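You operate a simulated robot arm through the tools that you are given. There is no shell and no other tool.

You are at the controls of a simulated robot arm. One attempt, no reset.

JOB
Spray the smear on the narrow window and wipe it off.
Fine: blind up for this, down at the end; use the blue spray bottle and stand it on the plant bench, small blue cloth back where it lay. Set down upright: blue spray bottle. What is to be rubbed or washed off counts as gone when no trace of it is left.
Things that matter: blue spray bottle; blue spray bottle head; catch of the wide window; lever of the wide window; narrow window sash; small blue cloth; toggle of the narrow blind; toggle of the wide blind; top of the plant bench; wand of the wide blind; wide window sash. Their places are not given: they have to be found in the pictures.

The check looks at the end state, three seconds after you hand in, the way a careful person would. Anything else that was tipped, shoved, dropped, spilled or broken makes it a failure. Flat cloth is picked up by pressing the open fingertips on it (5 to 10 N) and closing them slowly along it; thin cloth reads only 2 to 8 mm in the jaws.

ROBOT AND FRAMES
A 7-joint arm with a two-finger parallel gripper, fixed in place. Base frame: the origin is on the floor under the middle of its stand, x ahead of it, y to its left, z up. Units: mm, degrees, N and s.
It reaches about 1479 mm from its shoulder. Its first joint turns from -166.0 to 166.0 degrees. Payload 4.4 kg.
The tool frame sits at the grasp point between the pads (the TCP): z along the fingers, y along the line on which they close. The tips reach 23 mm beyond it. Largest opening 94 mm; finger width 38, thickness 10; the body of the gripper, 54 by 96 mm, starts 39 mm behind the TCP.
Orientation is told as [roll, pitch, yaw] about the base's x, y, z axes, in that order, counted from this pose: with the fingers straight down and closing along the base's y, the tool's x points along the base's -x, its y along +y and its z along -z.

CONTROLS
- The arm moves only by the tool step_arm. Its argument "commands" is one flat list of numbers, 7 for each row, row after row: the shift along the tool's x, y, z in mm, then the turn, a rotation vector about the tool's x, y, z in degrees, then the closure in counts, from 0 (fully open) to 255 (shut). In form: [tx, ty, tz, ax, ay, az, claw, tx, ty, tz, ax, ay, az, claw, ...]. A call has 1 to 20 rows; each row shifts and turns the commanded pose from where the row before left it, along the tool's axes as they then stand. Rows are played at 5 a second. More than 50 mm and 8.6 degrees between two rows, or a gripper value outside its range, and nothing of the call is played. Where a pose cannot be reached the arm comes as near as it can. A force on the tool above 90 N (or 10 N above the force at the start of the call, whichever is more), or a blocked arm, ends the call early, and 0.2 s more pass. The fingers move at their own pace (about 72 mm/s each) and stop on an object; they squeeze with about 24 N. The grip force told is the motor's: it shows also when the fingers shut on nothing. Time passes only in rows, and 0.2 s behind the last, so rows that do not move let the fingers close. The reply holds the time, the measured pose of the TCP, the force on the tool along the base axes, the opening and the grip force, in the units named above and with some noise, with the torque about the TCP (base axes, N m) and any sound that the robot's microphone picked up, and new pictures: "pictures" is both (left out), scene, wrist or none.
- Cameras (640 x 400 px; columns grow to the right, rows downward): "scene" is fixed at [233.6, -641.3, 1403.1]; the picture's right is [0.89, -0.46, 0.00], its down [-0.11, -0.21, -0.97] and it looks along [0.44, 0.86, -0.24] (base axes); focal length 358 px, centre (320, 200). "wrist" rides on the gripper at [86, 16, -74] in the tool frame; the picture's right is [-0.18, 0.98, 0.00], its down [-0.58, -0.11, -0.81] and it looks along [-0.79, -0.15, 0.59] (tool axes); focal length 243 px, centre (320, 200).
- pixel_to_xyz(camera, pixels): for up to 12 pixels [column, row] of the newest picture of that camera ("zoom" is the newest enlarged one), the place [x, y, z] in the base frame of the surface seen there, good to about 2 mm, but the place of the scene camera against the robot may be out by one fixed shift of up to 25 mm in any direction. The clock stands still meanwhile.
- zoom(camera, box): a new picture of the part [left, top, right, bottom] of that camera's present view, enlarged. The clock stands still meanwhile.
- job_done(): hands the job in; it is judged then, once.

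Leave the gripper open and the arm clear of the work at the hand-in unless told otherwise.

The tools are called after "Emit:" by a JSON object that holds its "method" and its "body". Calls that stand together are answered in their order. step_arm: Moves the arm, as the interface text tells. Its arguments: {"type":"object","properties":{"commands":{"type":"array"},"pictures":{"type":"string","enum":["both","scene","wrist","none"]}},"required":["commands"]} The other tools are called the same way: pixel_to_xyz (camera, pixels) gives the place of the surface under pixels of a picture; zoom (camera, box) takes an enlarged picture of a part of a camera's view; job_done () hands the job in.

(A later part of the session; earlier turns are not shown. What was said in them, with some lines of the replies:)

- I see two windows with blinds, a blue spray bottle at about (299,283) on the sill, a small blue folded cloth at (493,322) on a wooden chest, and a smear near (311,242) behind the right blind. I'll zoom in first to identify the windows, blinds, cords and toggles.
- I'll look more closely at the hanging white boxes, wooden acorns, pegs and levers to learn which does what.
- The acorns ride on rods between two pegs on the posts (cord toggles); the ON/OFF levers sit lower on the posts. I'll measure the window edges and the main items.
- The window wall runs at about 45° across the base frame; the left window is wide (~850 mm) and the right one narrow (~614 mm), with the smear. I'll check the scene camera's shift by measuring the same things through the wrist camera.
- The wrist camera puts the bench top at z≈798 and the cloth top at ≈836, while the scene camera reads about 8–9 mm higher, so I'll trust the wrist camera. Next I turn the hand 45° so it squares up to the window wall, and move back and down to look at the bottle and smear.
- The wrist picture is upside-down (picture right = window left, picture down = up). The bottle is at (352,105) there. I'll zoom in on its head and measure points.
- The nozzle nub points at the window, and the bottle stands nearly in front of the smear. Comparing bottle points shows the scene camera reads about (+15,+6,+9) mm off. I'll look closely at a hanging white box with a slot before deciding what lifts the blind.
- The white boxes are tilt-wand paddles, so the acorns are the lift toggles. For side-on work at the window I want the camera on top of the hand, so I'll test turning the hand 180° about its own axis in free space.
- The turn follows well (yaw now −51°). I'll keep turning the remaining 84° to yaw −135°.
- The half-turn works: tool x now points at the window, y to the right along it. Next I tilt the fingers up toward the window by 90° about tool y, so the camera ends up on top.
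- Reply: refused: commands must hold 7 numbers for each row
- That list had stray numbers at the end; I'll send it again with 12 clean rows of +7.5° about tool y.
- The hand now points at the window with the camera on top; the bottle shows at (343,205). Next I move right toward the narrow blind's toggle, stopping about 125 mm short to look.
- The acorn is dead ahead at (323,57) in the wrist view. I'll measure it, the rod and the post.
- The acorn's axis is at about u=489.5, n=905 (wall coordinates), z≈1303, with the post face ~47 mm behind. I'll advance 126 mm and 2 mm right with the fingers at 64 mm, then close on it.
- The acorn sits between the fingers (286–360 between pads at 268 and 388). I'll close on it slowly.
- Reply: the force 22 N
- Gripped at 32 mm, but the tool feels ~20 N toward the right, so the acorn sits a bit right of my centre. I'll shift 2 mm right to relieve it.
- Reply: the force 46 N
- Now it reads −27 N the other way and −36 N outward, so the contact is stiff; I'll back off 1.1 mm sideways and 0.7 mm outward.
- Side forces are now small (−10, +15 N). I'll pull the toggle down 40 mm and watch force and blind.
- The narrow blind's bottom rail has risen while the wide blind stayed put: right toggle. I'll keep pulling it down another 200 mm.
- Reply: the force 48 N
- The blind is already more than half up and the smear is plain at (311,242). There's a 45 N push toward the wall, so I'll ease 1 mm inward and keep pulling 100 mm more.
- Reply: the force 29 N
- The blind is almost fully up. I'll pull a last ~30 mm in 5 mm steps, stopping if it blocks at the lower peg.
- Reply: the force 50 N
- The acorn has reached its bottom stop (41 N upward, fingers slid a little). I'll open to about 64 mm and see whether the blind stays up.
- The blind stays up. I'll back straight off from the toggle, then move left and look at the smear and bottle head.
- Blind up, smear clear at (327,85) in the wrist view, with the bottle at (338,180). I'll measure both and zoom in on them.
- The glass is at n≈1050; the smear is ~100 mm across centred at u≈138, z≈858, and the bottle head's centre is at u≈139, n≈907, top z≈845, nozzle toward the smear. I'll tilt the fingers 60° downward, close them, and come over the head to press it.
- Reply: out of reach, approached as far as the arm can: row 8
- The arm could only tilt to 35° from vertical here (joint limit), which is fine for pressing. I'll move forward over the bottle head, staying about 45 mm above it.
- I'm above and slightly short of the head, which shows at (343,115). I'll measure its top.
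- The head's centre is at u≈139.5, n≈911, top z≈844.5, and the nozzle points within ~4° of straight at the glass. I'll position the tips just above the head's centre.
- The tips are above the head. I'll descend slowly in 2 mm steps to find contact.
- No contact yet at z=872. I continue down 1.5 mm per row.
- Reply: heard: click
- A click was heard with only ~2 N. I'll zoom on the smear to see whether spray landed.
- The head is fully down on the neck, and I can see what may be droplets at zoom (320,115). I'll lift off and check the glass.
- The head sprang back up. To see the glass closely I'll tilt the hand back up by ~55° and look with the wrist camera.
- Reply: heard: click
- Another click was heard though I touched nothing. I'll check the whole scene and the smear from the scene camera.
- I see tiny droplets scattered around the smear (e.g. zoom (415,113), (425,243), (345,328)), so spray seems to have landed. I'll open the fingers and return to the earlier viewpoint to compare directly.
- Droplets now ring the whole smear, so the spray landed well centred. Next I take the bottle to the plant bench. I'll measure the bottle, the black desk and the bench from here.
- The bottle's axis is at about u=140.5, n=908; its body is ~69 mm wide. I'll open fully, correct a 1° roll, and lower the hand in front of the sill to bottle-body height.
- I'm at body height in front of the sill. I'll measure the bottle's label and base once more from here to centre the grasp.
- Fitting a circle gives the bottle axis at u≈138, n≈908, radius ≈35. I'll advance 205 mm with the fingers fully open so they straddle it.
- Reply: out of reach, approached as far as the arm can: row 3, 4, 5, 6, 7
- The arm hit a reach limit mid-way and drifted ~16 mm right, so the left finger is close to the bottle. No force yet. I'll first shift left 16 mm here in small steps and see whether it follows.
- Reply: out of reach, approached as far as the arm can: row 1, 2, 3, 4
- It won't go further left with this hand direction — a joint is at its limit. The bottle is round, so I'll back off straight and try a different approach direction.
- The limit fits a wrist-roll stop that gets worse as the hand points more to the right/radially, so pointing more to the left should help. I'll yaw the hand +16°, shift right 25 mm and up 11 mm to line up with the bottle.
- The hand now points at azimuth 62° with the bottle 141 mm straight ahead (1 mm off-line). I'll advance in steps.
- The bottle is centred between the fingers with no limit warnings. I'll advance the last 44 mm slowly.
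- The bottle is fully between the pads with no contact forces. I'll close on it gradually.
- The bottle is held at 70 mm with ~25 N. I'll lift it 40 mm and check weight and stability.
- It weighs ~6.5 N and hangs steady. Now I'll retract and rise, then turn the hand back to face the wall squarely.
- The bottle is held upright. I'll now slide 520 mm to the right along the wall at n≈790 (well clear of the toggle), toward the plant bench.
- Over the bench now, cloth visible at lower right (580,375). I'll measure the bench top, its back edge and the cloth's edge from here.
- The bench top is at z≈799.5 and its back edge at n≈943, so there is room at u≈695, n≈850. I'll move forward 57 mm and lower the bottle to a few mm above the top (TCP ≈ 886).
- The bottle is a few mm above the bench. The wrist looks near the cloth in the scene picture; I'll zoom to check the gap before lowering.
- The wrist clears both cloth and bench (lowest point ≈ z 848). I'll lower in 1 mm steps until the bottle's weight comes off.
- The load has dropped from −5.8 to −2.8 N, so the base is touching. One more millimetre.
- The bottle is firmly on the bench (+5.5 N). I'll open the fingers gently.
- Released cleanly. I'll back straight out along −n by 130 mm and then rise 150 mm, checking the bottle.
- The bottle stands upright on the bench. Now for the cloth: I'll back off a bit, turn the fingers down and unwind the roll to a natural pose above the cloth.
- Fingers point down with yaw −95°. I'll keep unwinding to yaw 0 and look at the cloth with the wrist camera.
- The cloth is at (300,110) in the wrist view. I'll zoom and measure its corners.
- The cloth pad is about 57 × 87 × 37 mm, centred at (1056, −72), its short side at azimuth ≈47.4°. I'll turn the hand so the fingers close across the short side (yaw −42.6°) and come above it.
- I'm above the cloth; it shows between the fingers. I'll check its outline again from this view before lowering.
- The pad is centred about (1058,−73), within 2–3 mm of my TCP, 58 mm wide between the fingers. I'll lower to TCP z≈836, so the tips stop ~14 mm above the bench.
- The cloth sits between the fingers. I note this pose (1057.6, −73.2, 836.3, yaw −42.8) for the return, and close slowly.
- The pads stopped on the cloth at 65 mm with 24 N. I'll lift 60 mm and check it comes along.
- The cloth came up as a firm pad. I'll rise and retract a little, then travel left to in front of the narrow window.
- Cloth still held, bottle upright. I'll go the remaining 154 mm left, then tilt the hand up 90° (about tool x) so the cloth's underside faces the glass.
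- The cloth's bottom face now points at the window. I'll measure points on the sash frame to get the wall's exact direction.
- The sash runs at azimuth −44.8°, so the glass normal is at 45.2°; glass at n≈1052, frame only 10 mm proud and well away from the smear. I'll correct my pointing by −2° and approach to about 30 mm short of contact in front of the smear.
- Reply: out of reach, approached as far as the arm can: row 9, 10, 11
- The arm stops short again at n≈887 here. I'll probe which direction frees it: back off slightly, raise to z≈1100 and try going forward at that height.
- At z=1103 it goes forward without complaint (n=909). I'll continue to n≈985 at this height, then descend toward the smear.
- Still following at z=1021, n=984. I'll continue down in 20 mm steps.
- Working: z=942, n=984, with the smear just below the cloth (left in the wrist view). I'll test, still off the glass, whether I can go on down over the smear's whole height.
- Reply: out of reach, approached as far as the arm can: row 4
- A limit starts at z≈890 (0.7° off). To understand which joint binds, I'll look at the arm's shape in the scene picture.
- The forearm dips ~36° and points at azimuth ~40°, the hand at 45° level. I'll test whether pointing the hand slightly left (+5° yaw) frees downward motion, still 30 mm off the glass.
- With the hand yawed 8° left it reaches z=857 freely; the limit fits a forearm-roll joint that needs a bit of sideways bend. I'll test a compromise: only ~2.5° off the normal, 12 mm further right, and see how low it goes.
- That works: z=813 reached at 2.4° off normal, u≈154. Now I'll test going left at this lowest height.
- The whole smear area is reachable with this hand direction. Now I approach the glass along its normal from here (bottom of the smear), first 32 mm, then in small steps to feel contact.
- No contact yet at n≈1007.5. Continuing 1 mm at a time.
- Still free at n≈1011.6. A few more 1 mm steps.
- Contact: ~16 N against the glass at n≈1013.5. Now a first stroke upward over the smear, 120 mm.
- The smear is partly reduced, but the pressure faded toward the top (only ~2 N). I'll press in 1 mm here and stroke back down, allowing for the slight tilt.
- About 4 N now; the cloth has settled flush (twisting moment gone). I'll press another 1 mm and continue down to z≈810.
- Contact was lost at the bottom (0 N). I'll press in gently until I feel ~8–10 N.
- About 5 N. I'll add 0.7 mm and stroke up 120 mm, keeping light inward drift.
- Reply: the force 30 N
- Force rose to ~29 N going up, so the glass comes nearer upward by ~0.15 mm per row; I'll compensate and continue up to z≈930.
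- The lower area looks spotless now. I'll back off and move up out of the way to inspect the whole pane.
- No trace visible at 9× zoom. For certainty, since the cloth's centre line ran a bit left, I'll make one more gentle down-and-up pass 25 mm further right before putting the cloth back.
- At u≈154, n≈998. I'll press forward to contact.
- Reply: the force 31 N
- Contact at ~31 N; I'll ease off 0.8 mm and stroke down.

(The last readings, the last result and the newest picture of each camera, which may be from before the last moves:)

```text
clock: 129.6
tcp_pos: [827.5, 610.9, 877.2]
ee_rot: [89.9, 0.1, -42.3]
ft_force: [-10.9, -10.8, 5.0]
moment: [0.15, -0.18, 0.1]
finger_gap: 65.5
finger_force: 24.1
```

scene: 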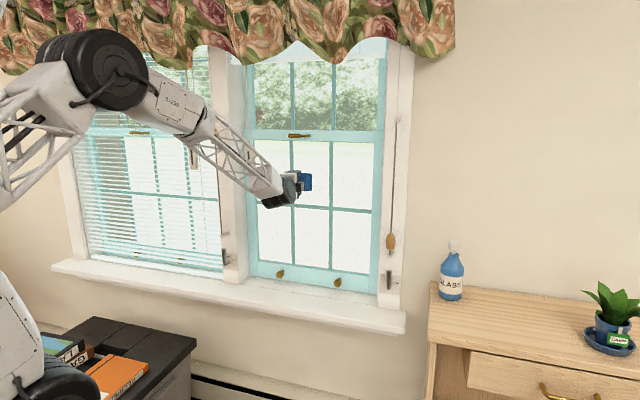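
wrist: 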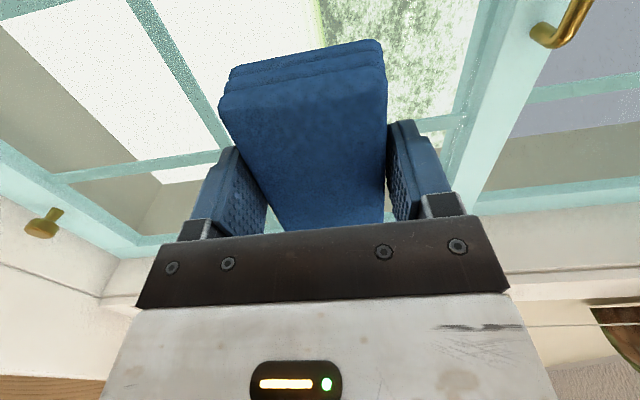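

Pressing ~15 N at z=877. Continuing down to z≈805, then back up.

Emit:
{"method": "step_arm", "body": {"commands": [0, -8, 0.06, 0, 0, 0, 160, 0, -8, 0.06, 0, 0, 0, 160, 0, -8, 0.06, 0, 0, 0, 160, 0, -8, 0.06, 0, 0, 0, 160, 0, -8, 0.06, 0, 0, 0, 160, 0, -8, 0.06, 0, 0, 0, 160, 0, -8, 0.06, 0, 0, 0, 160, 0, -8, 0.06, 0, 0, 0, 160, 6, 0, 0.2, 0, 0, 0, 160, 6, 0, 0.2, 0, 0, 0, 160], "pictures": "none"}}

```text
clock: 131.8
tcp_pos: [818.8, 621.0, 811.5]
ee_rot: [90.0, 0.1, -42.4]
ft_force: [-0.1, -0.6, -0.4]
moment: [-0.01, 0.04, 0.0]
finger_gap: 65.4
finger_force: 23.4
```

Emit:
{"method": "step_arm", "body": {"commands": [0, 0, 0.7, 0, 0, 0, 160, 0, 0, 0.7, 0, 0, 0, 160, 0, 8, -0.02, 0, 0, 0, 160, 0, 8, -0.06, 0, 0, 0, 160, 0, 8, -0.06, 0, 0, 0, 160, 0, 8, -0.06, 0, 0, 0, 160, 0, 8, -0.06, 0, 0, 0, 160, 0, 8, -0.06, 0, 0, 0, 160, 0, 8, -0.06, 0, 0, 0, 160, 0, 8, -0.06, 0, 0, 0, 160], "pictures": "none"}}

```text
clock: 134.0
tcp_pos: [819.5, 620.6, 875.3]
ee_rot: [89.9, 0.0, -42.4]
ft_force: [-18.0, -18.2, -11.9]
moment: [-0.2, 0.22, 0.03]
finger_gap: 65.1
finger_force: 24.4
```

Good pressure (~25 N) mid-pane. I'll finish the up stroke and then back off.

Emit:
{"method": "step_arm", "body": {"commands": [0, 8, -0.1, 0, 0, 0, 160, 0, 8, -0.1, 0, 0, 0, 160, 0, 8, -0.08, 0, 0, 0, 160, 0, 8, -0.06, 0, 0, 0, 160, 0, 8, -0.06, 0, 0, 0, 160, 0, 8, -0.06, 0, 0, 0, 160, 0, 0, -10, 0, 0, 0, 160, 0, 0, -25, 0, 0, 0, 160, 0, 10, -30, 0, 0, 0, 160, 0, 35, -10, 0, 0, 0, 160, 0, 40, -10, 0, 0, 0, 160, 0, 40, -10, 0, 0, 0, 160, 0, 40, -10, 0, 0, 0, 160, 0, 0, 0, 0, 0, 0, 160], "pictures": "both"}}

Emit:
{"method": "zoom", "body": {"camera": "scene", "box": [285, 205, 345, 265]}}

Emit:
{"method": "zoom", "body": {"camera": "scene", "box": [240, 30, 400, 300]}}

```text
clock: 137.0
tcp_pos: [748.1, 541.6, 1088.9]
ee_rot: [90.1, 0.0, -42.5]
ft_force: [-0.1, -0.2, 0.2]
moment: [0.0, -0.02, -0.02]
finger_gap: 65.1
finger_force: 24.2
```

scene: 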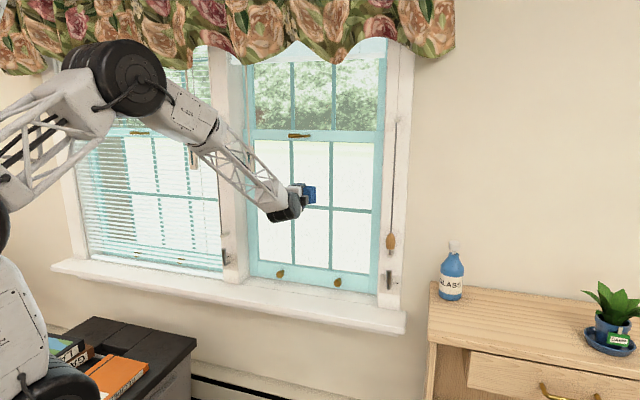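
wrist: 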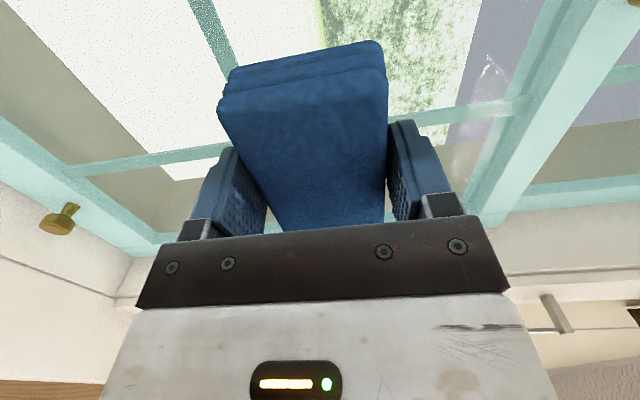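

```text
6.67 times, centred on (315, 235) of scene
```

zoom: 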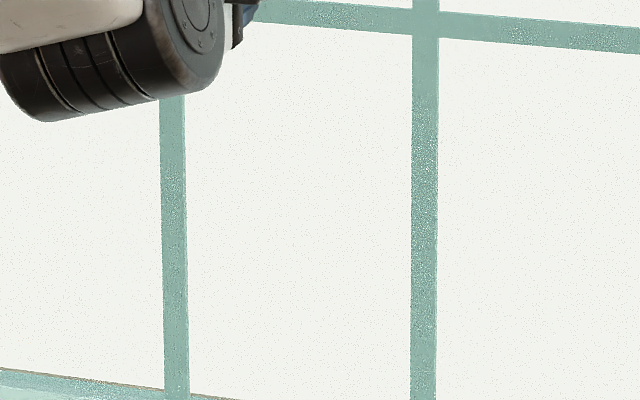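

```text
1.48 times, centred on (320, 165) of scene
```

zoom: 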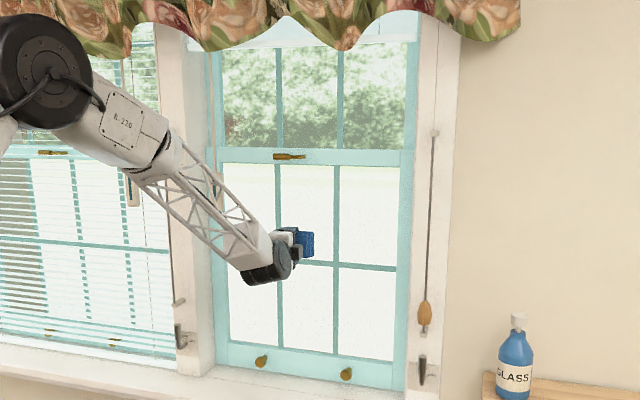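

The pane is spotless. Now the cloth goes back: I'll retreat, then turn the fingers down.

Emit:
{"method": "step_arm", "body": {"commands": [0, 0, -30, 0, 0, 0, 160, 0, 0, -40, 0, 0, 0, 160, 0, 0, -40, 0, 0, 0, 160, 0, 0, -40, 0, 0, 0, 160, 0, 0, -40, 0, 0, 0, 160, 0, 0, 0, 8.2, 0, 0, 160, 0, 0, 0, 8.2, 0, 0, 160, 0, 0, 0, 8.2, 0, 0, 160, 0, 0, 0, 8.2, 0, 0, 160, 0, 0, 0, 8.2, 0, 0, 160, 0, 0, 0, 8.2, 0, 0, 160, 0, 0, 0, 8.2, 0, 0, 160, 0, 0, 0, 8.2, 0, 0, 160, 0, 0, 0, 8.2, 0, 0, 160, 0, 0, 0, 8.2, 0, 0, 160, 0, 0, 0, 8.1, 0, 0, 160, 0, 0, 0, 0, 0, 0, 160], "pictures": "wrist"}}

```text
clock: 140.6
tcp_pos: [620.4, 403.7, 1089.5]
ee_rot: [-0.2, 0.0, -42.5]
ft_force: [-0.5, 0.3, 0.0]
moment: [-0.01, 0.04, -0.02]
finger_gap: 65.5
finger_force: 24.1
```

wrist: 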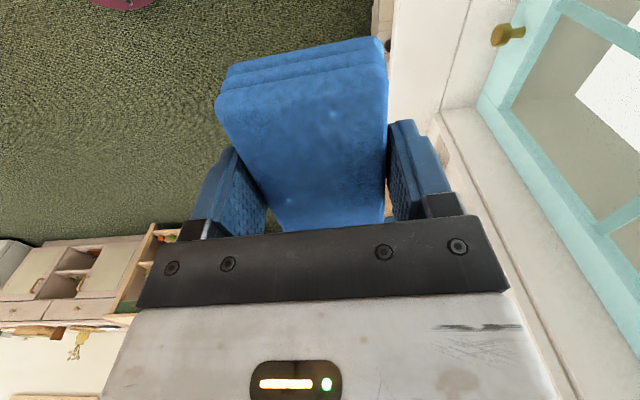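

Fingers are down with the cloth secure. I'll travel back over the bench to the noted spot, staying high.

Emit:
{"method": "step_arm", "body": {"commands": [-15, -3.3, 0, 0, 0, 0.3, 160, -30, -3.3, 0, 0, 0, 0, 160, -38, -3.3, 0, 0, 0, 0, 160, -38, -3.3, 0, 0, 0, 0, 160, -38, -3.3, 0, 0, 0, 0, 160, -38, -3.3, 0, 0, 0, 0, 160, -38, -3.3, 0, 0, 0, 0, 160, -38, -3.3, 0, 0, 0, 0, 160, -38, -3.3, 0, 0, 0, 0, 160, -38, -3.3, 0, 0, 0, 0, 160, -38, -3.3, 0, 0, 0, 0, 160, -38, -3.3, 0, 0, 0, 0, 160, -38, -3.3, 0, 0, 0, 0, 160, -38, -3.3, 0, 0, 0, 0, 160, -38, -3.3, 0, 0, 0, 0, 160, -38, -3.3, 0, 0, 0, 0, 160, -38, -3.3, 0, 0, 0, 0, 160, -29.5, 0, 0, 0, 0, 0, 160, 0, 0, 0, 0, 0, 0, 160], "pictures": "both"}}

```text
clock: 144.6
tcp_pos: [1056.0, -73.7, 1087.9]
ee_rot: [0.0, -0.1, -42.6]
ft_force: [-0.2, 0.5, 0.0]
moment: [-0.02, -0.01, 0.01]
finger_gap: 65.3
finger_force: 23.6
```

scene: 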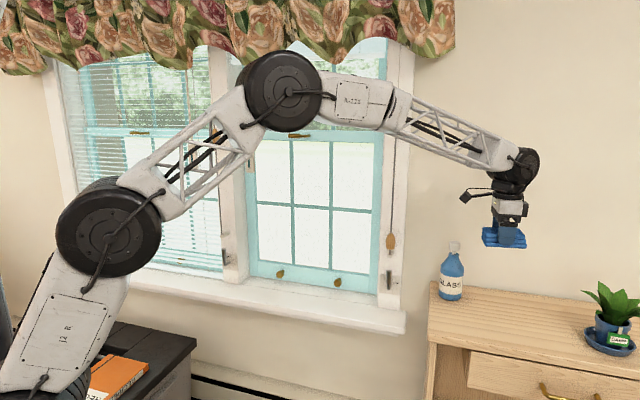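
wrist: 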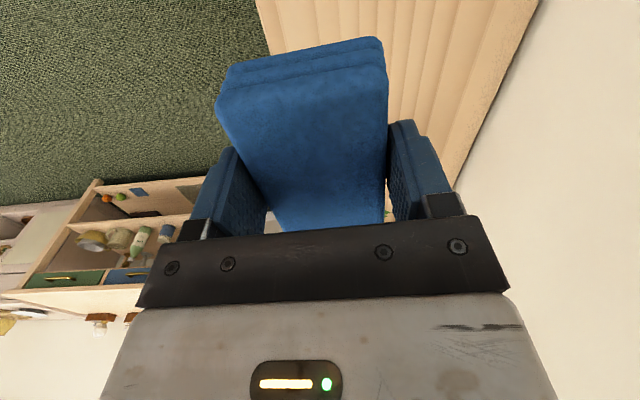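

The cloth is over its old spot (within 2 mm). I'll lower to about 8 mm above contact, correcting the small offset.

Emit:
{"method": "step_arm", "body": {"commands": [-0.8, 1.4, 20, 0, 0, 0, 160, 0, 0, 35, 0, 0, 0, 160, 0, 0, 40, 0, 0, 0, 160, 0, 0, 40, 0, 0, 0, 160, 0, 0, 35, 0, 0, 0, 160, 0, 0, 30, 0, 0, 0, 160, 0, 0, 20, 0, 0, 0, 160, 0, 0, 12, 0, 0, 0, 160, 0, 0, 8, 0, 0, 0, 160, 0, 0, 4, 0, 0, 0, 160, 0, 0, 0, 0, 0, 0, 160], "pictures": "none"}}

```text
clock: 147.0
tcp_pos: [1056.0, -74.5, 846.1]
ee_rot: [-0.1, 0.0, -42.8]
ft_force: [0.4, -0.9, -1.4]
moment: [0.0, -0.02, 0.03]
finger_gap: 65.5
finger_force: 24.6
```

At z≈846, no contact. Lowering in 1.5 mm steps.

Emit:
{"method": "step_arm", "body": {"commands": [0, 0, 1.5, 0, 0, 0, 160, 0, 0, 1.5, 0, 0, 0, 160, 0, 0, 1.5, 0, 0, 0, 160, 0, 0, 1.5, 0, 0, 0, 160, 0, 0, 1, 0, 0, 0, 160, 0, 0, 0, 0, 0, 0, 160], "pictures": "none"}}

```text
clock: 148.4
tcp_pos: [1057.8, -75.3, 838.3]
ee_rot: [-0.1, -0.1, -42.7]
ft_force: [0.2, -0.5, -0.5]
moment: [0.0, -0.03, -0.02]
finger_gap: 65.6
finger_force: 24.3
```

Emit:
{"method": "step_arm", "body": {"commands": [0, 0, 1, 0, 0, 0, 160, 0, 0, 1, 0, 0, 0, 160, 0, 0, 1, 0, 0, 0, 160, 0, 0, 0, 0, 0, 0, 160], "pictures": "none"}}

```text
clock: 149.4
tcp_pos: [1056.4, -74.3, 835.9]
ee_rot: [0.0, -0.1, -42.7]
ft_force: [1.7, 0.7, 5.0]
moment: [0.29, 0.02, -0.1]
finger_gap: 65.4
finger_force: 24.0
```

The cloth touches the bench (+5 N) at z≈836. I'll open the fingers gently.

Emit:
{"method": "step_arm", "body": {"commands": [0, 0, 0, 0, 0, 0, 76, 0, 0, 0, 0, 0, 0, 70, 0, 0, 0, 0, 0, 0, 55, 0, 0, 0, 0, 0, 0, 35, 0, 0, 0, 0, 0, 0, 15, 0, 0, 0, 0, 0, 0, 0, 0, 0, 0, 0, 0, 0, 0], "pictures": "both"}}

```text
clock: 151.0
tcp_pos: [1057.4, -74.9, 836.1]
ee_rot: [-0.1, 0.1, -42.6]
ft_force: [0.5, -0.8, -0.4]
moment: [0.02, 0.01, 0.0]
finger_gap: 93.8
finger_force: 0.0
```

scene: 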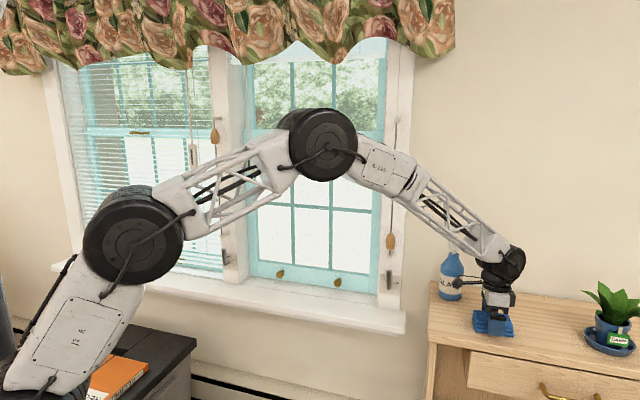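
wrist: 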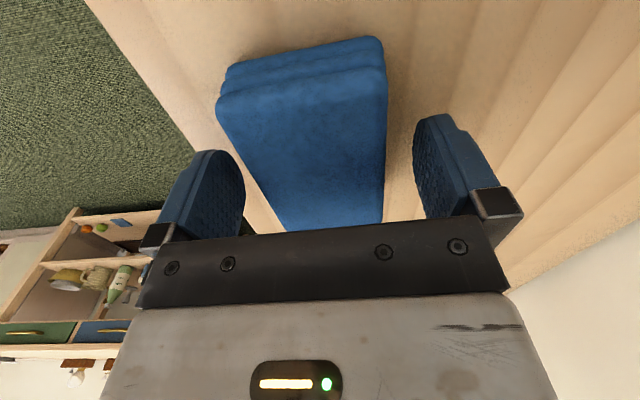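

Released. I'll rise straight up ~95 mm and compare the cloth's corners with where they were.

Emit:
{"method": "step_arm", "body": {"commands": [0, 0, -8, 0, 0, 0, 0, 0, 0, -20, 0, 0, 0, 0, 0, 0, -30, 0, 0, 0, 0, 0, 0, -36, 0, 0, 0, 0, 0, 0, 0, 0, 0, 0, 0], "pictures": "both"}}

Emit:
{"method": "zoom", "body": {"camera": "wrist", "box": [240, 0, 400, 150]}}

Emit:
{"method": "pixel_to_xyz", "body": {"camera": "wrist", "pixels": [[266, 32], [362, 8], [364, 126], [300, 134], [333, 131], [320, 80], [282, 80], [362, 70], [316, 5]]}}

```text
clock: 152.2
tcp_pos: [1059.6, -73.6, 930.5]
ee_rot: [-0.1, 0.0, -42.5]
ft_force: [-0.3, -0.3, -0.8]
moment: [0.02, -0.02, -0.01]
finger_gap: 93.9
finger_force: 0.0
```

scene: 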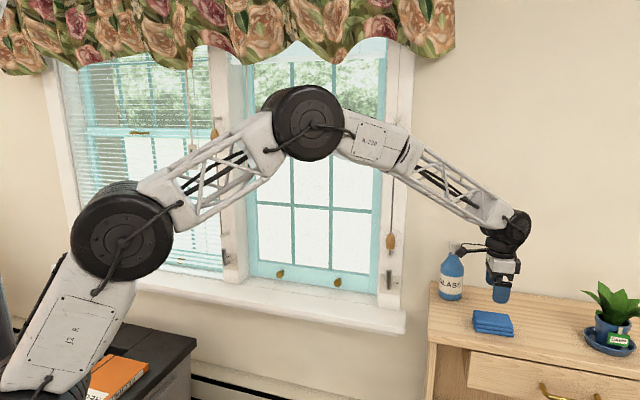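
wrist: 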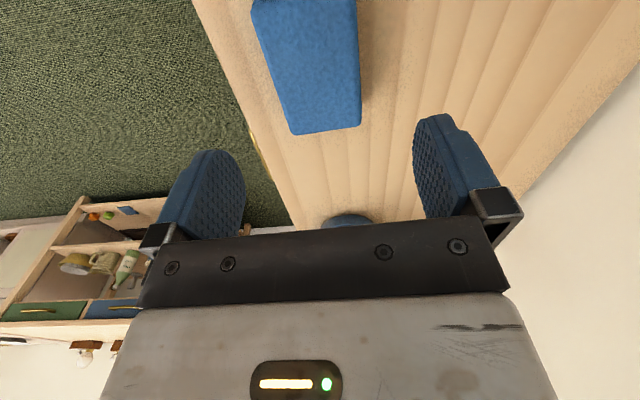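

```text
2.67 times, centred on (320, 75) of wrist
```

zoom: 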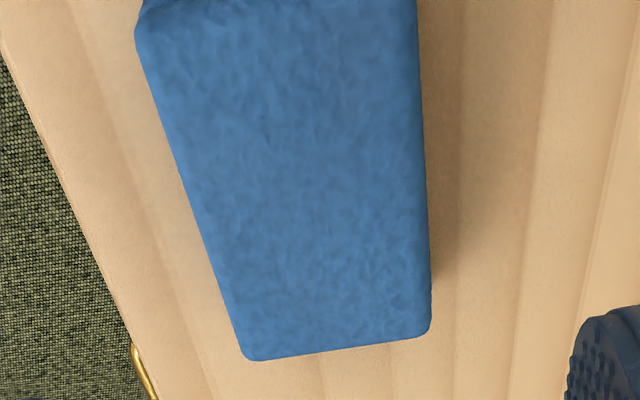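

```text
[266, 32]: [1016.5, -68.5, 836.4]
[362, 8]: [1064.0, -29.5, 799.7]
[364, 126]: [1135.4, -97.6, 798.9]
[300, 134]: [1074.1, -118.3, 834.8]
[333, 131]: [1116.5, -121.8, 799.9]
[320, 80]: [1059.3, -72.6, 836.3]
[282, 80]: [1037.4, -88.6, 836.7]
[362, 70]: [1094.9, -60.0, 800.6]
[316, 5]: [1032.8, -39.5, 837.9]
```

Emit:
{"method": "pixel_to_xyz", "body": {"camera": "zoom", "pixels": [[424, 325], [252, 352], [148, 42], [412, 6], [190, 180], [422, 180], [338, 343]]}}

Emit:
{"method": "zoom", "body": {"camera": "scene", "box": [420, 260, 640, 400]}}

```text
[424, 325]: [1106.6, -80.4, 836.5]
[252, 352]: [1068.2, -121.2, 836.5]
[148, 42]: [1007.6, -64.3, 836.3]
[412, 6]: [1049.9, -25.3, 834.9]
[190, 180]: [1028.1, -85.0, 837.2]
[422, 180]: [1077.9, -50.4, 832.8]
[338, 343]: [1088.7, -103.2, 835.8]
```

```text
2.86 times, centred on (530, 330) of scene
```

zoom: 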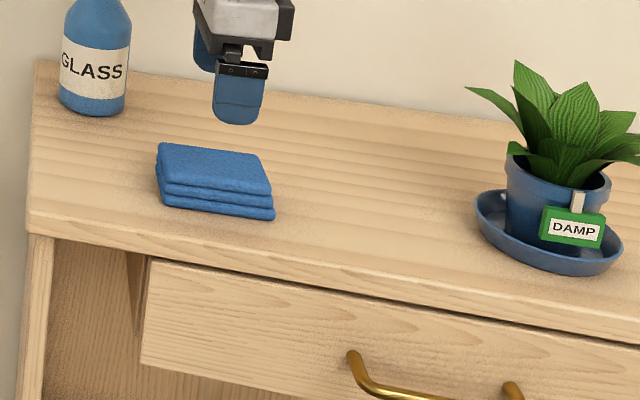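

The cloth lies within ~1 mm of its old place and the bottle stands upright. Now the blind: I'll rise, move left to in front of the right post, and start turning the hand back to the camera-up pose.

Emit:
{"method": "step_arm", "body": {"commands": [0, 0, -35, 0, 0, 0, 0, 0, 0, -35, 0, 0, 0, 0, 0, 0, -30, 0, 0, 0, 0, 39, 2, 0, 0, 0, 0, 0, 39, 2, 0, 0, 0, 0, 0, 39, 2, 0, 0, 0, 0, 0, 39, 2, 0, 0, 0, 0, 0, 39, 2, 0, 0, 0, 0, 0, 39, 2, 0, 0, 0, 0, 0, 39, 2, 0, 0, 0, 0, 0, 40, 2, 0, 0, 0, 0, 0, 0, 0, 0, 0, 0, 8, 40, 0, 0, 0, 0, 0, 8, 80, 0, 0, 0, 0, 0, 8, 80, 0, 0, 0, 0, 0, 8, 80, 0, 0, 0, 0, 0, 8, 80, 0, 0, 0, 0, 0, 8, 80, 0, 0, 0, 0, 0, 8, 80, 0, 0, 0, 0, 0, 8, 80, 0, 0, 0, 0, 0, 8, 80], "pictures": "scene"}}

```text
clock: 156.4
tcp_pos: [836.8, 149.7, 1028.6]
ee_rot: [0.0, -0.1, -114.8]
ft_force: [-0.6, 0.4, -0.4]
moment: [0.06, -0.02, -0.01]
finger_gap: 64.5
finger_force: 0.0
```

scene: 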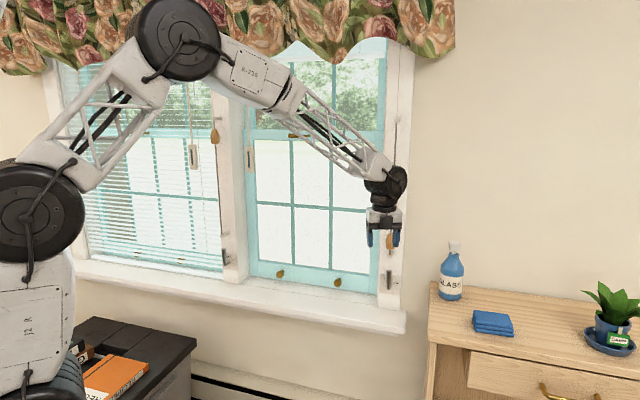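

Yaw is −115°. I'll finish the turn to −135°, tilt the fingers up to face the wall, and come down to the toggle's height.

Emit:
{"method": "step_arm", "body": {"commands": [0, 0, 0, 0, 0, 6.8, 80, 0, 0, 0, 0, 0, 6.7, 80, 0, 0, 0, 0, 0, 6.7, 80, 0, 0, 0, 0, 8.2, 0, 80, 0, 0, 0, 0, 8.2, 0, 80, 0, 0, 0, 0, 8.2, 0, 80, 0, 0, 0, 0, 8.2, 0, 80, 0, 0, 0, 0, 8.2, 0, 80, 0, 0, 0, 0, 8.2, 0, 80, 0, 0, 0, 0, 8.2, 0, 80, 0, 0, 0, 0, 8.2, 0, 80, 0, 0, 0, 0, 8.2, 0, 80, 0, 0, 0, 0, 8.2, 0, 80, 0, 0, 0, 0, 8.0, 0, 80, -25, 0, 0, 0, 0, 0, 80, -30, 0, 0, 0, 0, 0, 80, -28, 0, 0, 0, 0, 0, 80, 0, 0, 0, 0, 0, 0, 80], "pictures": "both"}}

```text
clock: 160.2
tcp_pos: [838.8, 149.7, 947.1]
ee_rot: [20.8, 90.0, -114.0]
ft_force: [0.8, -0.2, 0.9]
moment: [0.01, -0.04, 0.0]
finger_gap: 64.5
finger_force: 0.1
```

scene: 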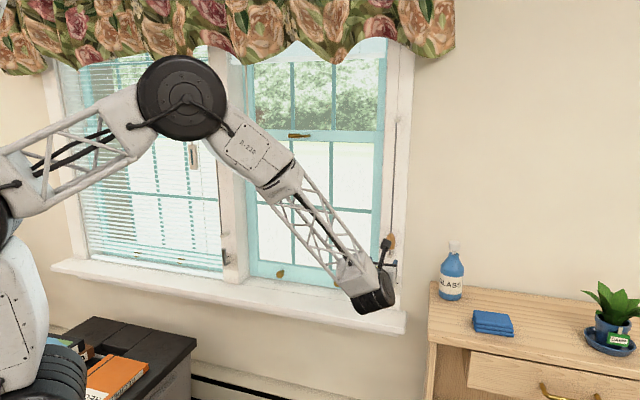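
wrist: 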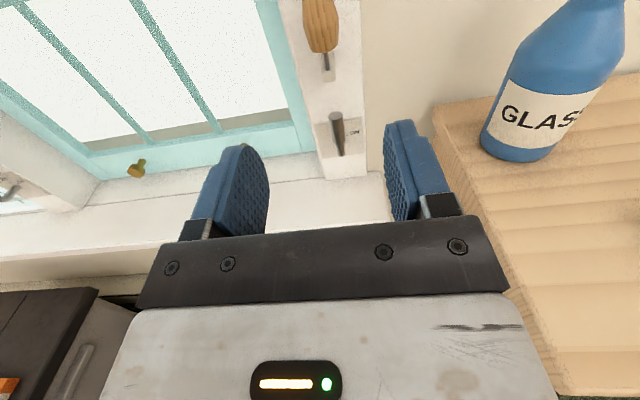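

I see the toggle at (322,25) and the lower panes up close. I'll check the pane again and measure the toggle.

Emit:
{"method": "zoom", "body": {"camera": "wrist", "box": [40, 0, 300, 150]}}

Emit:
{"method": "pixel_to_xyz", "body": {"camera": "wrist", "pixels": [[322, 25], [307, 25], [336, 25], [322, 5], [324, 45], [326, 60], [328, 72], [338, 120], [340, 145]]}}

Emit:
{"method": "zoom", "body": {"camera": "wrist", "box": [270, 0, 390, 100]}}

```text
2.46 times, centred on (170, 75) of wrist
```

zoom: 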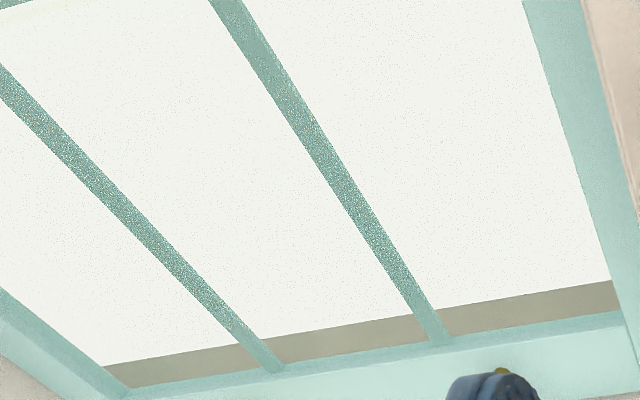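

```text
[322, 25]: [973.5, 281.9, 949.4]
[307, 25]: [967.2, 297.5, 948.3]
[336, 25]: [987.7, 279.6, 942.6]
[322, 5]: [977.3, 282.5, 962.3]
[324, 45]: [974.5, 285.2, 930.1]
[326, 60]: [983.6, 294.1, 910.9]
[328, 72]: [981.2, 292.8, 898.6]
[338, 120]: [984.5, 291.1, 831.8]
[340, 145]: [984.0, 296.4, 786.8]
```

```text
4.00 times, centred on (330, 50) of wrist
```

zoom: 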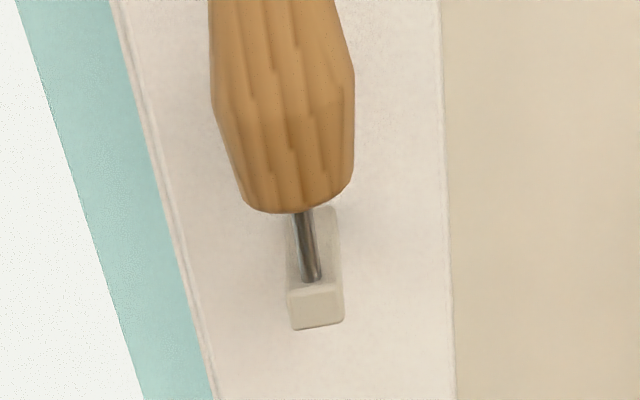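

The pane is clean up close too. The toggle is centred at about z=949. I'll advance 205 mm to straddle it.

Emit:
{"method": "step_arm", "body": {"commands": [0.4, 0, 30, 0, 0, 0, 80, 0.4, 0, 35, 0, 0, 0, 80, 0.4, 0, 35, 0, 0, 0, 80, 0.4, 0, 35, 0, 0, 0, 80, 0.4, 0, 30, 0, 0, 0, 80, 0, 0, 25, 0, 0, 0, 80, 0, 0, 15, 0, 0, 0, 80, 0, 0, 0, 0, 0, 0, 80], "pictures": "both"}}

```text
clock: 162.0
tcp_pos: [982.7, 294.9, 947.8]
ee_rot: [10.4, 89.8, -124.4]
ft_force: [-0.2, -0.5, -1.5]
moment: [0.01, -0.01, 0.03]
finger_gap: 64.7
finger_force: 0.1
```

scene: 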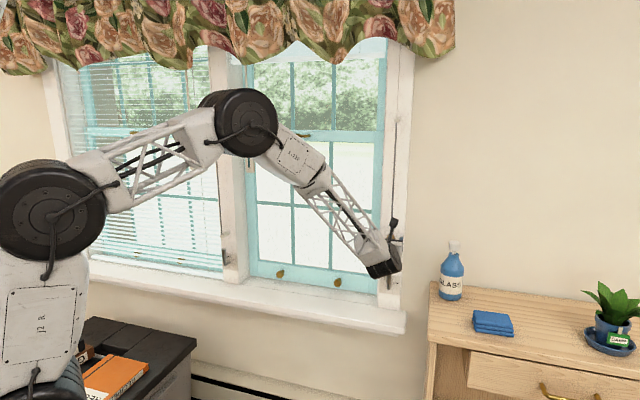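
wrist: 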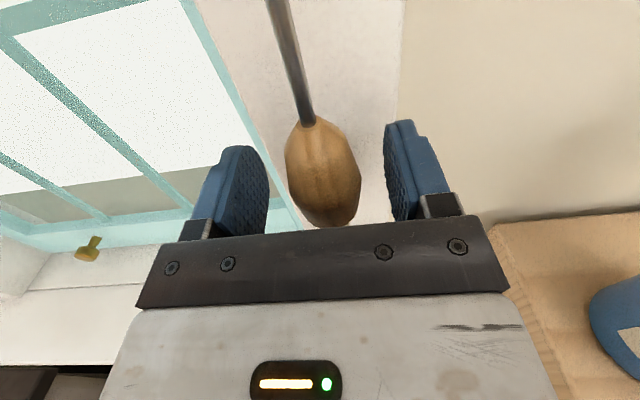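

The toggle is well between the fingers. Closing slowly.

Emit:
{"method": "step_arm", "body": {"commands": [0, 0, 0, 0, 0, 0, 120, 0, 0, 0, 0, 0, 0, 150, 0, 0, 0, 0, 0, 0, 180, 0, 0, 0, 0, 0, 0, 210, 0, 0, 0, 0, 0, 0, 230, 0, 0, 0, 0, 0, 0, 230], "pictures": "none"}}

```text
clock: 163.4
tcp_pos: [983.6, 294.7, 946.9]
ee_rot: [14.8, 89.9, -120.1]
ft_force: [36.8, -25.4, -0.7]
moment: [0.03, 0.1, -0.12]
finger_gap: 32.3
finger_force: 44.7
```

Gripped at 32 mm with ~44 N sideways; I'll shift 1.8 mm right to relieve it.

Emit:
{"method": "step_arm", "body": {"commands": [0, 1.0, 0, 0, 0, 0, 230, 0, 0.8, 0, 0, 0, 0, 230, 0, 0, 0, 0, 0, 0, 230], "pictures": "none"}}

```text
clock: 164.2
tcp_pos: [983.7, 295.2, 947.7]
ee_rot: [19.9, 89.9, -114.8]
ft_force: [9.1, -15.4, 5.3]
moment: [0.09, -0.04, -0.06]
finger_gap: 32.2
finger_force: 44.9
```

Down to 17 N. Now I push the toggle up: first 80 mm, watching forces.

Emit:
{"method": "step_arm", "body": {"commands": [0, 0.5, 0, 0, 0, 0, 230, 8, 0, 0, 0, 0, 0, 230, 8, 0, 0, 0, 0, 0, 230, 8, 0, 0, 0, 0, 0, 230, 8, 0, 0, 0, 0, 0, 230, 8, 0, 0, 0, 0, 0, 230, 8, 0, 0, 0, 0, 0, 230, 8, 0, 0, 0, 0, 0, 230, 8, 0, 0, 0, 0, 0, 230, 8, 0, 0, 0, 0, 0, 230, 8, 0, 0, 0, 0, 0, 230], "pictures": "both"}}

```text
clock: 166.6
tcp_pos: [984.4, 294.8, 1029.2]
ee_rot: [51.5, 89.9, -83.4]
ft_force: [-43.6, 19.5, 2.1]
moment: [-0.14, 0.09, 0.2]
finger_gap: 32.1
finger_force: 44.5
```

scene: 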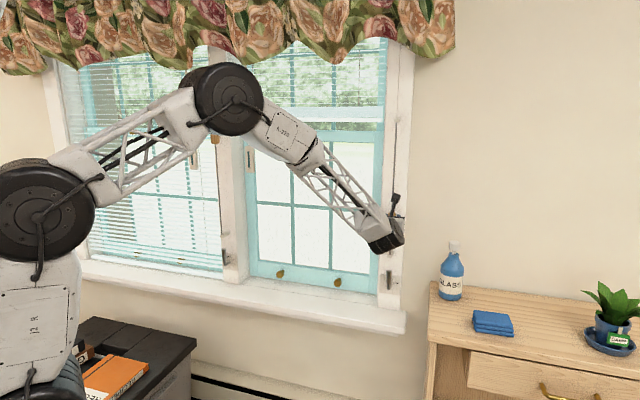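
wrist: 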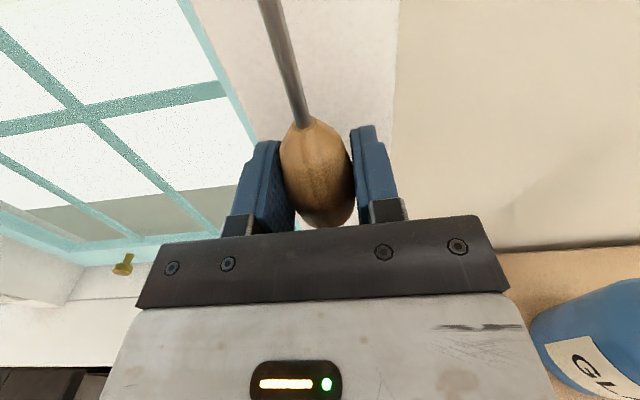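

The blind is coming down. The path leans ~1.5° right, building −45 N sideways, so I'll correct 1.8 mm left and add a small left drift as I continue up.

Emit:
{"method": "step_arm", "body": {"commands": [0, -1.8, -0.5, 0, 0, 0, 230, 8, -0.18, -0.02, 0, 0, 0, 230, 8, -0.18, -0.02, 0, 0, 0, 230, 8, -0.18, -0.02, 0, 0, 0, 230, 8, -0.18, -0.02, 0, 0, 0, 230, 8, -0.18, -0.02, 0, 0, 0, 230, 8, -0.18, -0.02, 0, 0, 0, 230, 8, -0.18, -0.02, 0, 0, 0, 230, 8, -0.18, -0.02, 0, 0, 0, 230, 8, -0.18, -0.02, 0, 0, 0, 230, 8, -0.18, -0.02, 0, 0, 0, 230], "pictures": "none"}}

```text
clock: 169.0
tcp_pos: [983.9, 294.3, 1108.1]
ee_rot: [-15.4, 89.9, -150.5]
ft_force: [64.7, -43.0, 0.9]
moment: [0.02, 0.18, -0.13]
finger_gap: 32.3
finger_force: 45.1
```

Over-corrected (+76 N sideways). I'll bring it back 1.6 mm right and continue without the drift, in shorter legs.

Emit:
{"method": "step_arm", "body": {"commands": [0, 0.8, 0, 0, 0, 0, 230, 0, 0.8, 0.2, 0, 0, 0, 230, 0, 0, 0, 0, 0, 0, 230], "pictures": "none"}}

```text
clock: 169.8
tcp_pos: [983.2, 294.3, 1107.8]
ee_rot: [1.4, 89.9, -133.5]
ft_force: [33.9, -51.5, 4.7]
moment: [0.16, -0.01, -0.29]
finger_gap: 32.4
finger_force: 44.7
```

Still +60 N sideways; another 2.5 mm right.

Emit:
{"method": "step_arm", "body": {"commands": [0, 1, 0, 0, 0, 0, 230, 0, 1, 0, 0, 0, 0, 230, 0, 0.5, 0, 0, 0, 0, 230, 0, 0, 0, 0, 0, 0, 230], "pictures": "none"}}

```text
clock: 170.8
tcp_pos: [982.7, 295.0, 1107.5]
ee_rot: [12.8, 89.8, -121.8]
ft_force: [1.1, -24.6, 2.7]
moment: [0.13, -0.03, -0.05]
finger_gap: 32.1
finger_force: 45.5
```

Down to 18 N. Continuing up 60 mm.

Emit:
{"method": "step_arm", "body": {"commands": [0, 0.3, -0.5, 0, 0, 0, 230, 10, 0, 0, 0, 0, 0, 230, 10, 0, 0, 0, 0, 0, 230, 10, 0, 0, 0, 0, 0, 230, 10, 0, 0, 0, 0, 0, 230, 10, 0, 0, 0, 0, 0, 230, 10, 0, 0, 0, 0, 0, 230], "pictures": "both"}}

```text
clock: 172.4
tcp_pos: [983.1, 294.2, 1169.7]
ee_rot: [89.1, 89.9, -45.7]
ft_force: [-25.7, 41.0, 2.8]
moment: [-0.09, -0.01, 0.09]
finger_gap: 32.2
finger_force: 45.0
```

scene: 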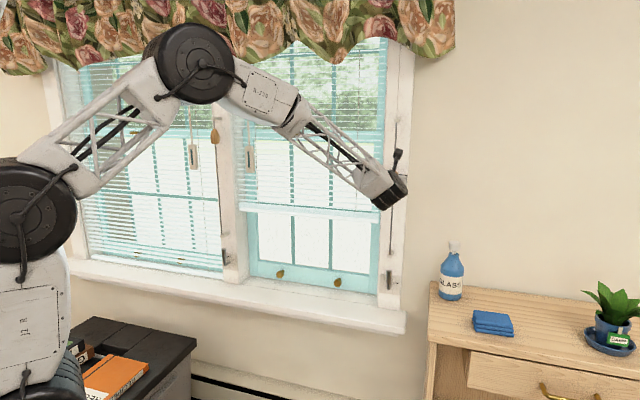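
wrist: 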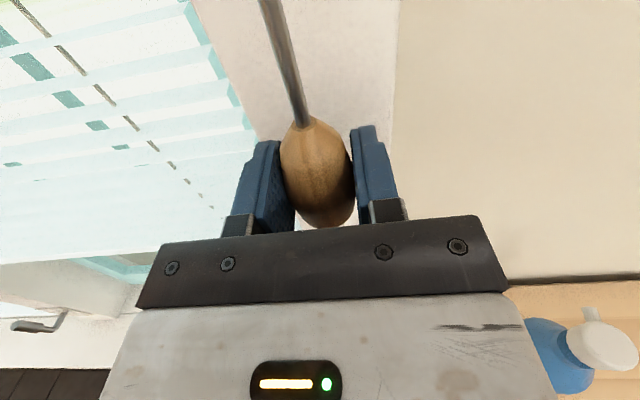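

Blind about two-thirds down. −47 N sideways now; I'll correct 1.5 mm left and use a smaller left drift (0.1 per 10 mm).

Emit:
{"method": "step_arm", "body": {"commands": [0, -1.5, 0, 0, 0, 0, 230, 10, -0.1, 0, 0, 0, 0, 230, 10, -0.1, 0, 0, 0, 0, 230, 10, -0.1, 0, 0, 0, 0, 230, 10, -0.1, 0, 0, 0, 0, 230, 0, 0, 0, 0, 0, 0, 230], "pictures": "none"}}

```text
clock: 173.8
tcp_pos: [983.5, 294.2, 1209.5]
ee_rot: [27.2, 89.9, -107.7]
ft_force: [21.4, 19.4, 4.9]
moment: [0.13, 0.02, -0.04]
finger_gap: 32.6
finger_force: 44.8
```

Sideways force is now nil; 29 N inward, so I'll ease 0.5 mm toward the wall and continue up 50 mm.

Emit:
{"method": "step_arm", "body": {"commands": [0, 0, 0.5, 0, 0, 0, 230, 10, -0.1, 0, 0, 0, 0, 230, 10, -0.1, 0, 0, 0, 0, 230, 10, -0.1, 0, 0, 0, 0, 230, 10, -0.1, 0, 0, 0, 0, 230, 10, -0.1, 0, 0, 0, 0, 230, 0, 0, 0, 0, 0, 0, 230], "pictures": "none"}}

```text
clock: 175.4
tcp_pos: [983.6, 295.1, 1258.9]
ee_rot: [42.5, 89.9, -92.4]
ft_force: [11.8, -20.7, 3.3]
moment: [0.03, 0.04, -0.1]
finger_gap: 32.2
finger_force: 45.3
```

Good. Another 40 mm up to the toggle's original height.

Emit:
{"method": "step_arm", "body": {"commands": [0, 0.5, 0, 0, 0, 0, 230, 10, -0.08, 0, 0, 0, 0, 230, 10, -0.08, 0, 0, 0, 0, 230, 10, -0.08, 0, 0, 0, 0, 230, 8, -0.08, 0, 0, 0, 0, 230, 4, 0, 0, 0, 0, 0, 230, 0, 0, 0, 0, 0, 0, 230], "pictures": "both"}}

Emit:
{"method": "zoom", "body": {"camera": "scene", "box": [220, 170, 420, 330]}}

```text
clock: 177.0
tcp_pos: [982.1, 295.4, 1298.8]
ee_rot: [-8.3, 89.6, -143.3]
ft_force: [-6.9, -34.5, -19.0]
moment: [-0.06, 0.2, -0.18]
finger_gap: 32.5
finger_force: 45.0
```

scene: 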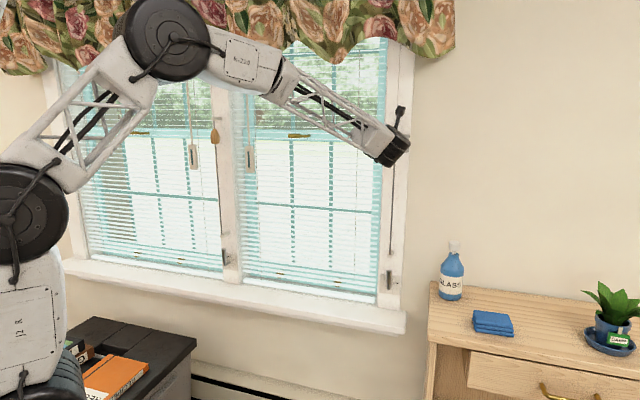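
wrist: 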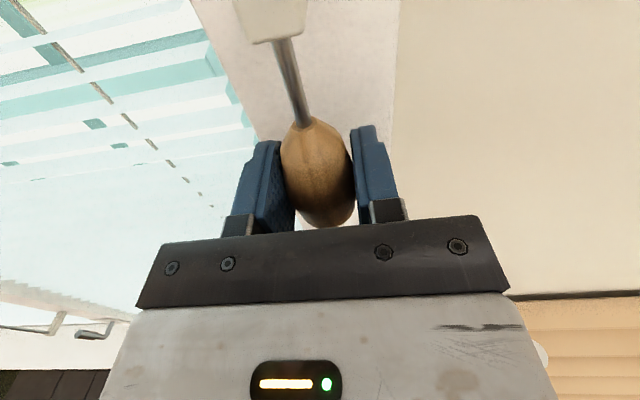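

```text
2.50 times, centred on (320, 250) of scene
```

zoom: 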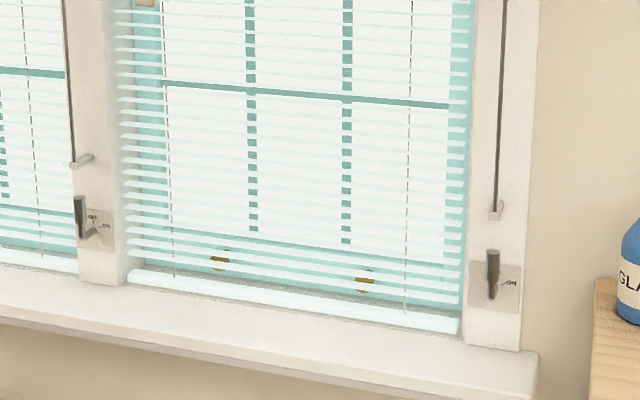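

The blind's bottom rail is back exactly where it was, and −19 N shows the toggle at its top stop. I'll release it.

Emit:
{"method": "step_arm", "body": {"commands": [0, 0, 0, 0, 0, 0, 200, 0, 0, 0, 0, 0, 0, 150, 0, 0, 0, 0, 0, 0, 110, 0, 0, 0, 0, 0, 0, 80, 0, 0, 0, 0, 0, 0, 80], "pictures": "both"}}

```text
clock: 178.2
tcp_pos: [983.4, 294.6, 1300.0]
ee_rot: [20.7, 89.9, -114.1]
ft_force: [-0.4, 0.0, -0.1]
moment: [0.01, 0.01, 0.02]
finger_gap: 64.5
finger_force: 0.1
```

scene: 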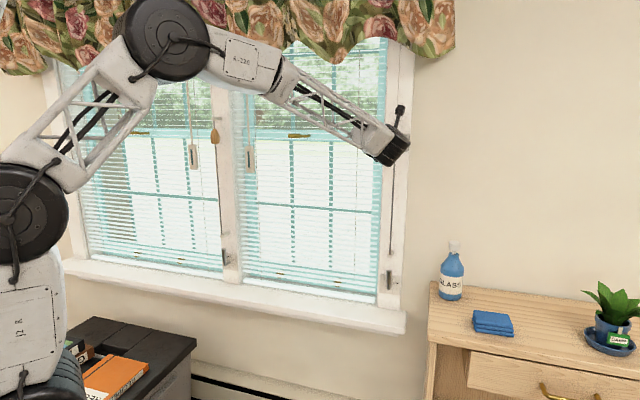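
wrist: 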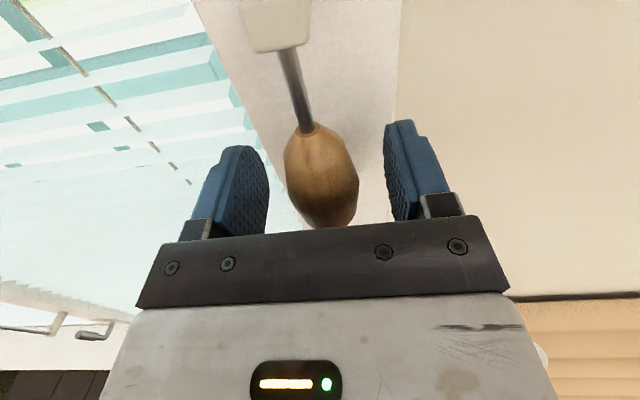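

The toggle stays up. I'll back straight off 200 mm, open the gripper fully, and move clear of the window.

Emit:
{"method": "step_arm", "body": {"commands": [0, 0, -15, 0, 0, 0, 80, 0, 0, -30, 0, 0, 0, 80, 0, 0, -35, 0, 0, 0, 80, 0, 0, -40, 0, 0, 0, 80, 0, 0, -40, 0, 0, 0, 40, 0, 0, -40, 0, 0, 0, 0, 10, -30, -20, 0, 0, 0, 0, 10, -35, -20, 0, 0, 0, 0, 10, -35, -20, 0, 0, 0, 0, 10, -35, -20, 0, 0, 0, 0, 0, 0, 0, 0, 0, 0, 0], "pictures": "both"}}

Emit:
{"method": "zoom", "body": {"camera": "scene", "box": [220, 150, 420, 320]}}

Emit:
{"method": "zoom", "body": {"camera": "scene", "box": [420, 220, 640, 400]}}

Emit:
{"method": "zoom", "body": {"camera": "scene", "box": [360, 100, 430, 300]}}

```text
clock: 180.6
tcp_pos: [691.1, 190.2, 1338.7]
ee_rot: [12.0, 89.9, -122.9]
ft_force: [-0.7, 0.1, 0.5]
moment: [-0.01, 0.02, 0.0]
finger_gap: 93.6
finger_force: 0.1
```

scene: 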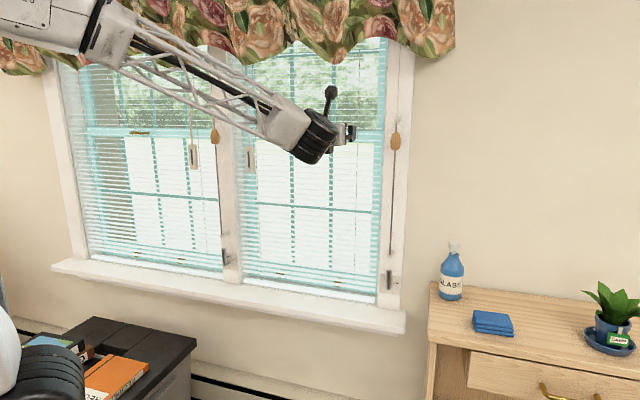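
wrist: 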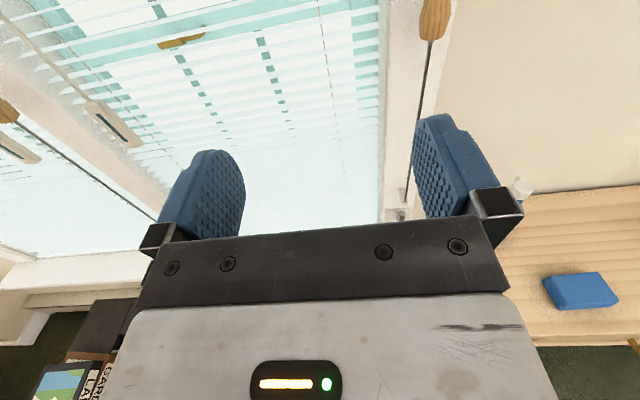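

```text
2.35 times, centred on (320, 235) of scene
```

zoom: 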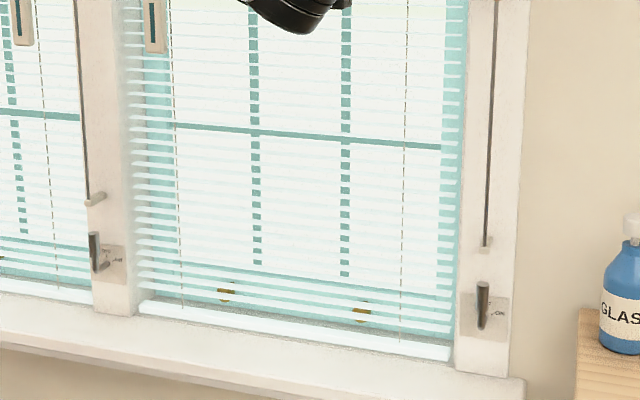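

```text
2.22 times, centred on (530, 310) of scene
```

zoom: 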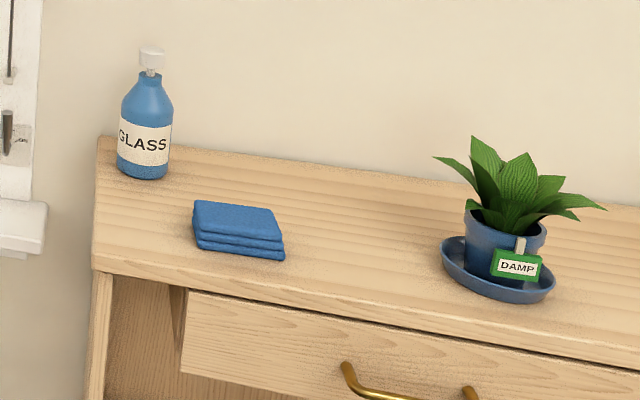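

```text
2.00 times, centred on (395, 200) of scene
```

zoom: 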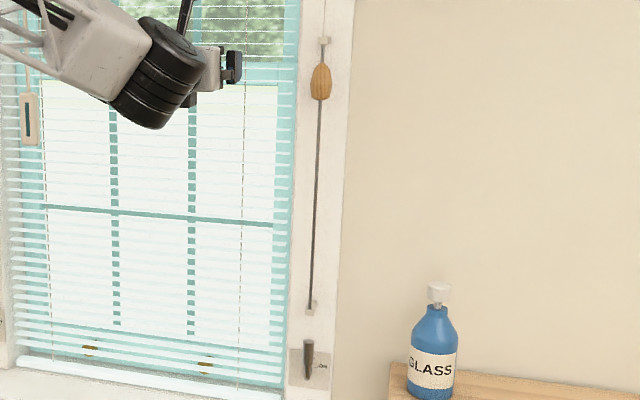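

Everything matches: narrow blind down with its toggle back at the top, glass clean, bottle upright on the plant bench, cloth in its old place, wide window untouched. The gripper is open and the arm is clear, so I hand in.

Emit:
{"method": "job_done", "body": {}}

```text
The job is handed in.
```

The smear on the narrow window is sprayed and wiped off, and I've handed the job in; I haven't seen the check's verdict.

- **Glass:** I could see no trace of the smear or the spray, even in enlarged pictures from both cameras. One press of the spray head covered the smear. I wiped it with several up-and-down strokes and made one extra pass to be sure.
- **Narrow blind:** it was up while I worked and is now fully down. Its toggle is back at the top where it started.
- **Blue spray bottle:** it stands upright on the plant bench, near the back-left corner.
- **Small blue cloth:** it is back where it lay, with its corners within about 1 mm of where they were.
- **Everything else:** I didn't touch the wide window or its blind, and the plant looks undisturbed. The gripper is open and the arm is clear of the work.

Two clicks were heard. The first came as I pressed the spray head. The second came a few seconds later while the arm touched nothing; I found no cause and saw nothing out of place.
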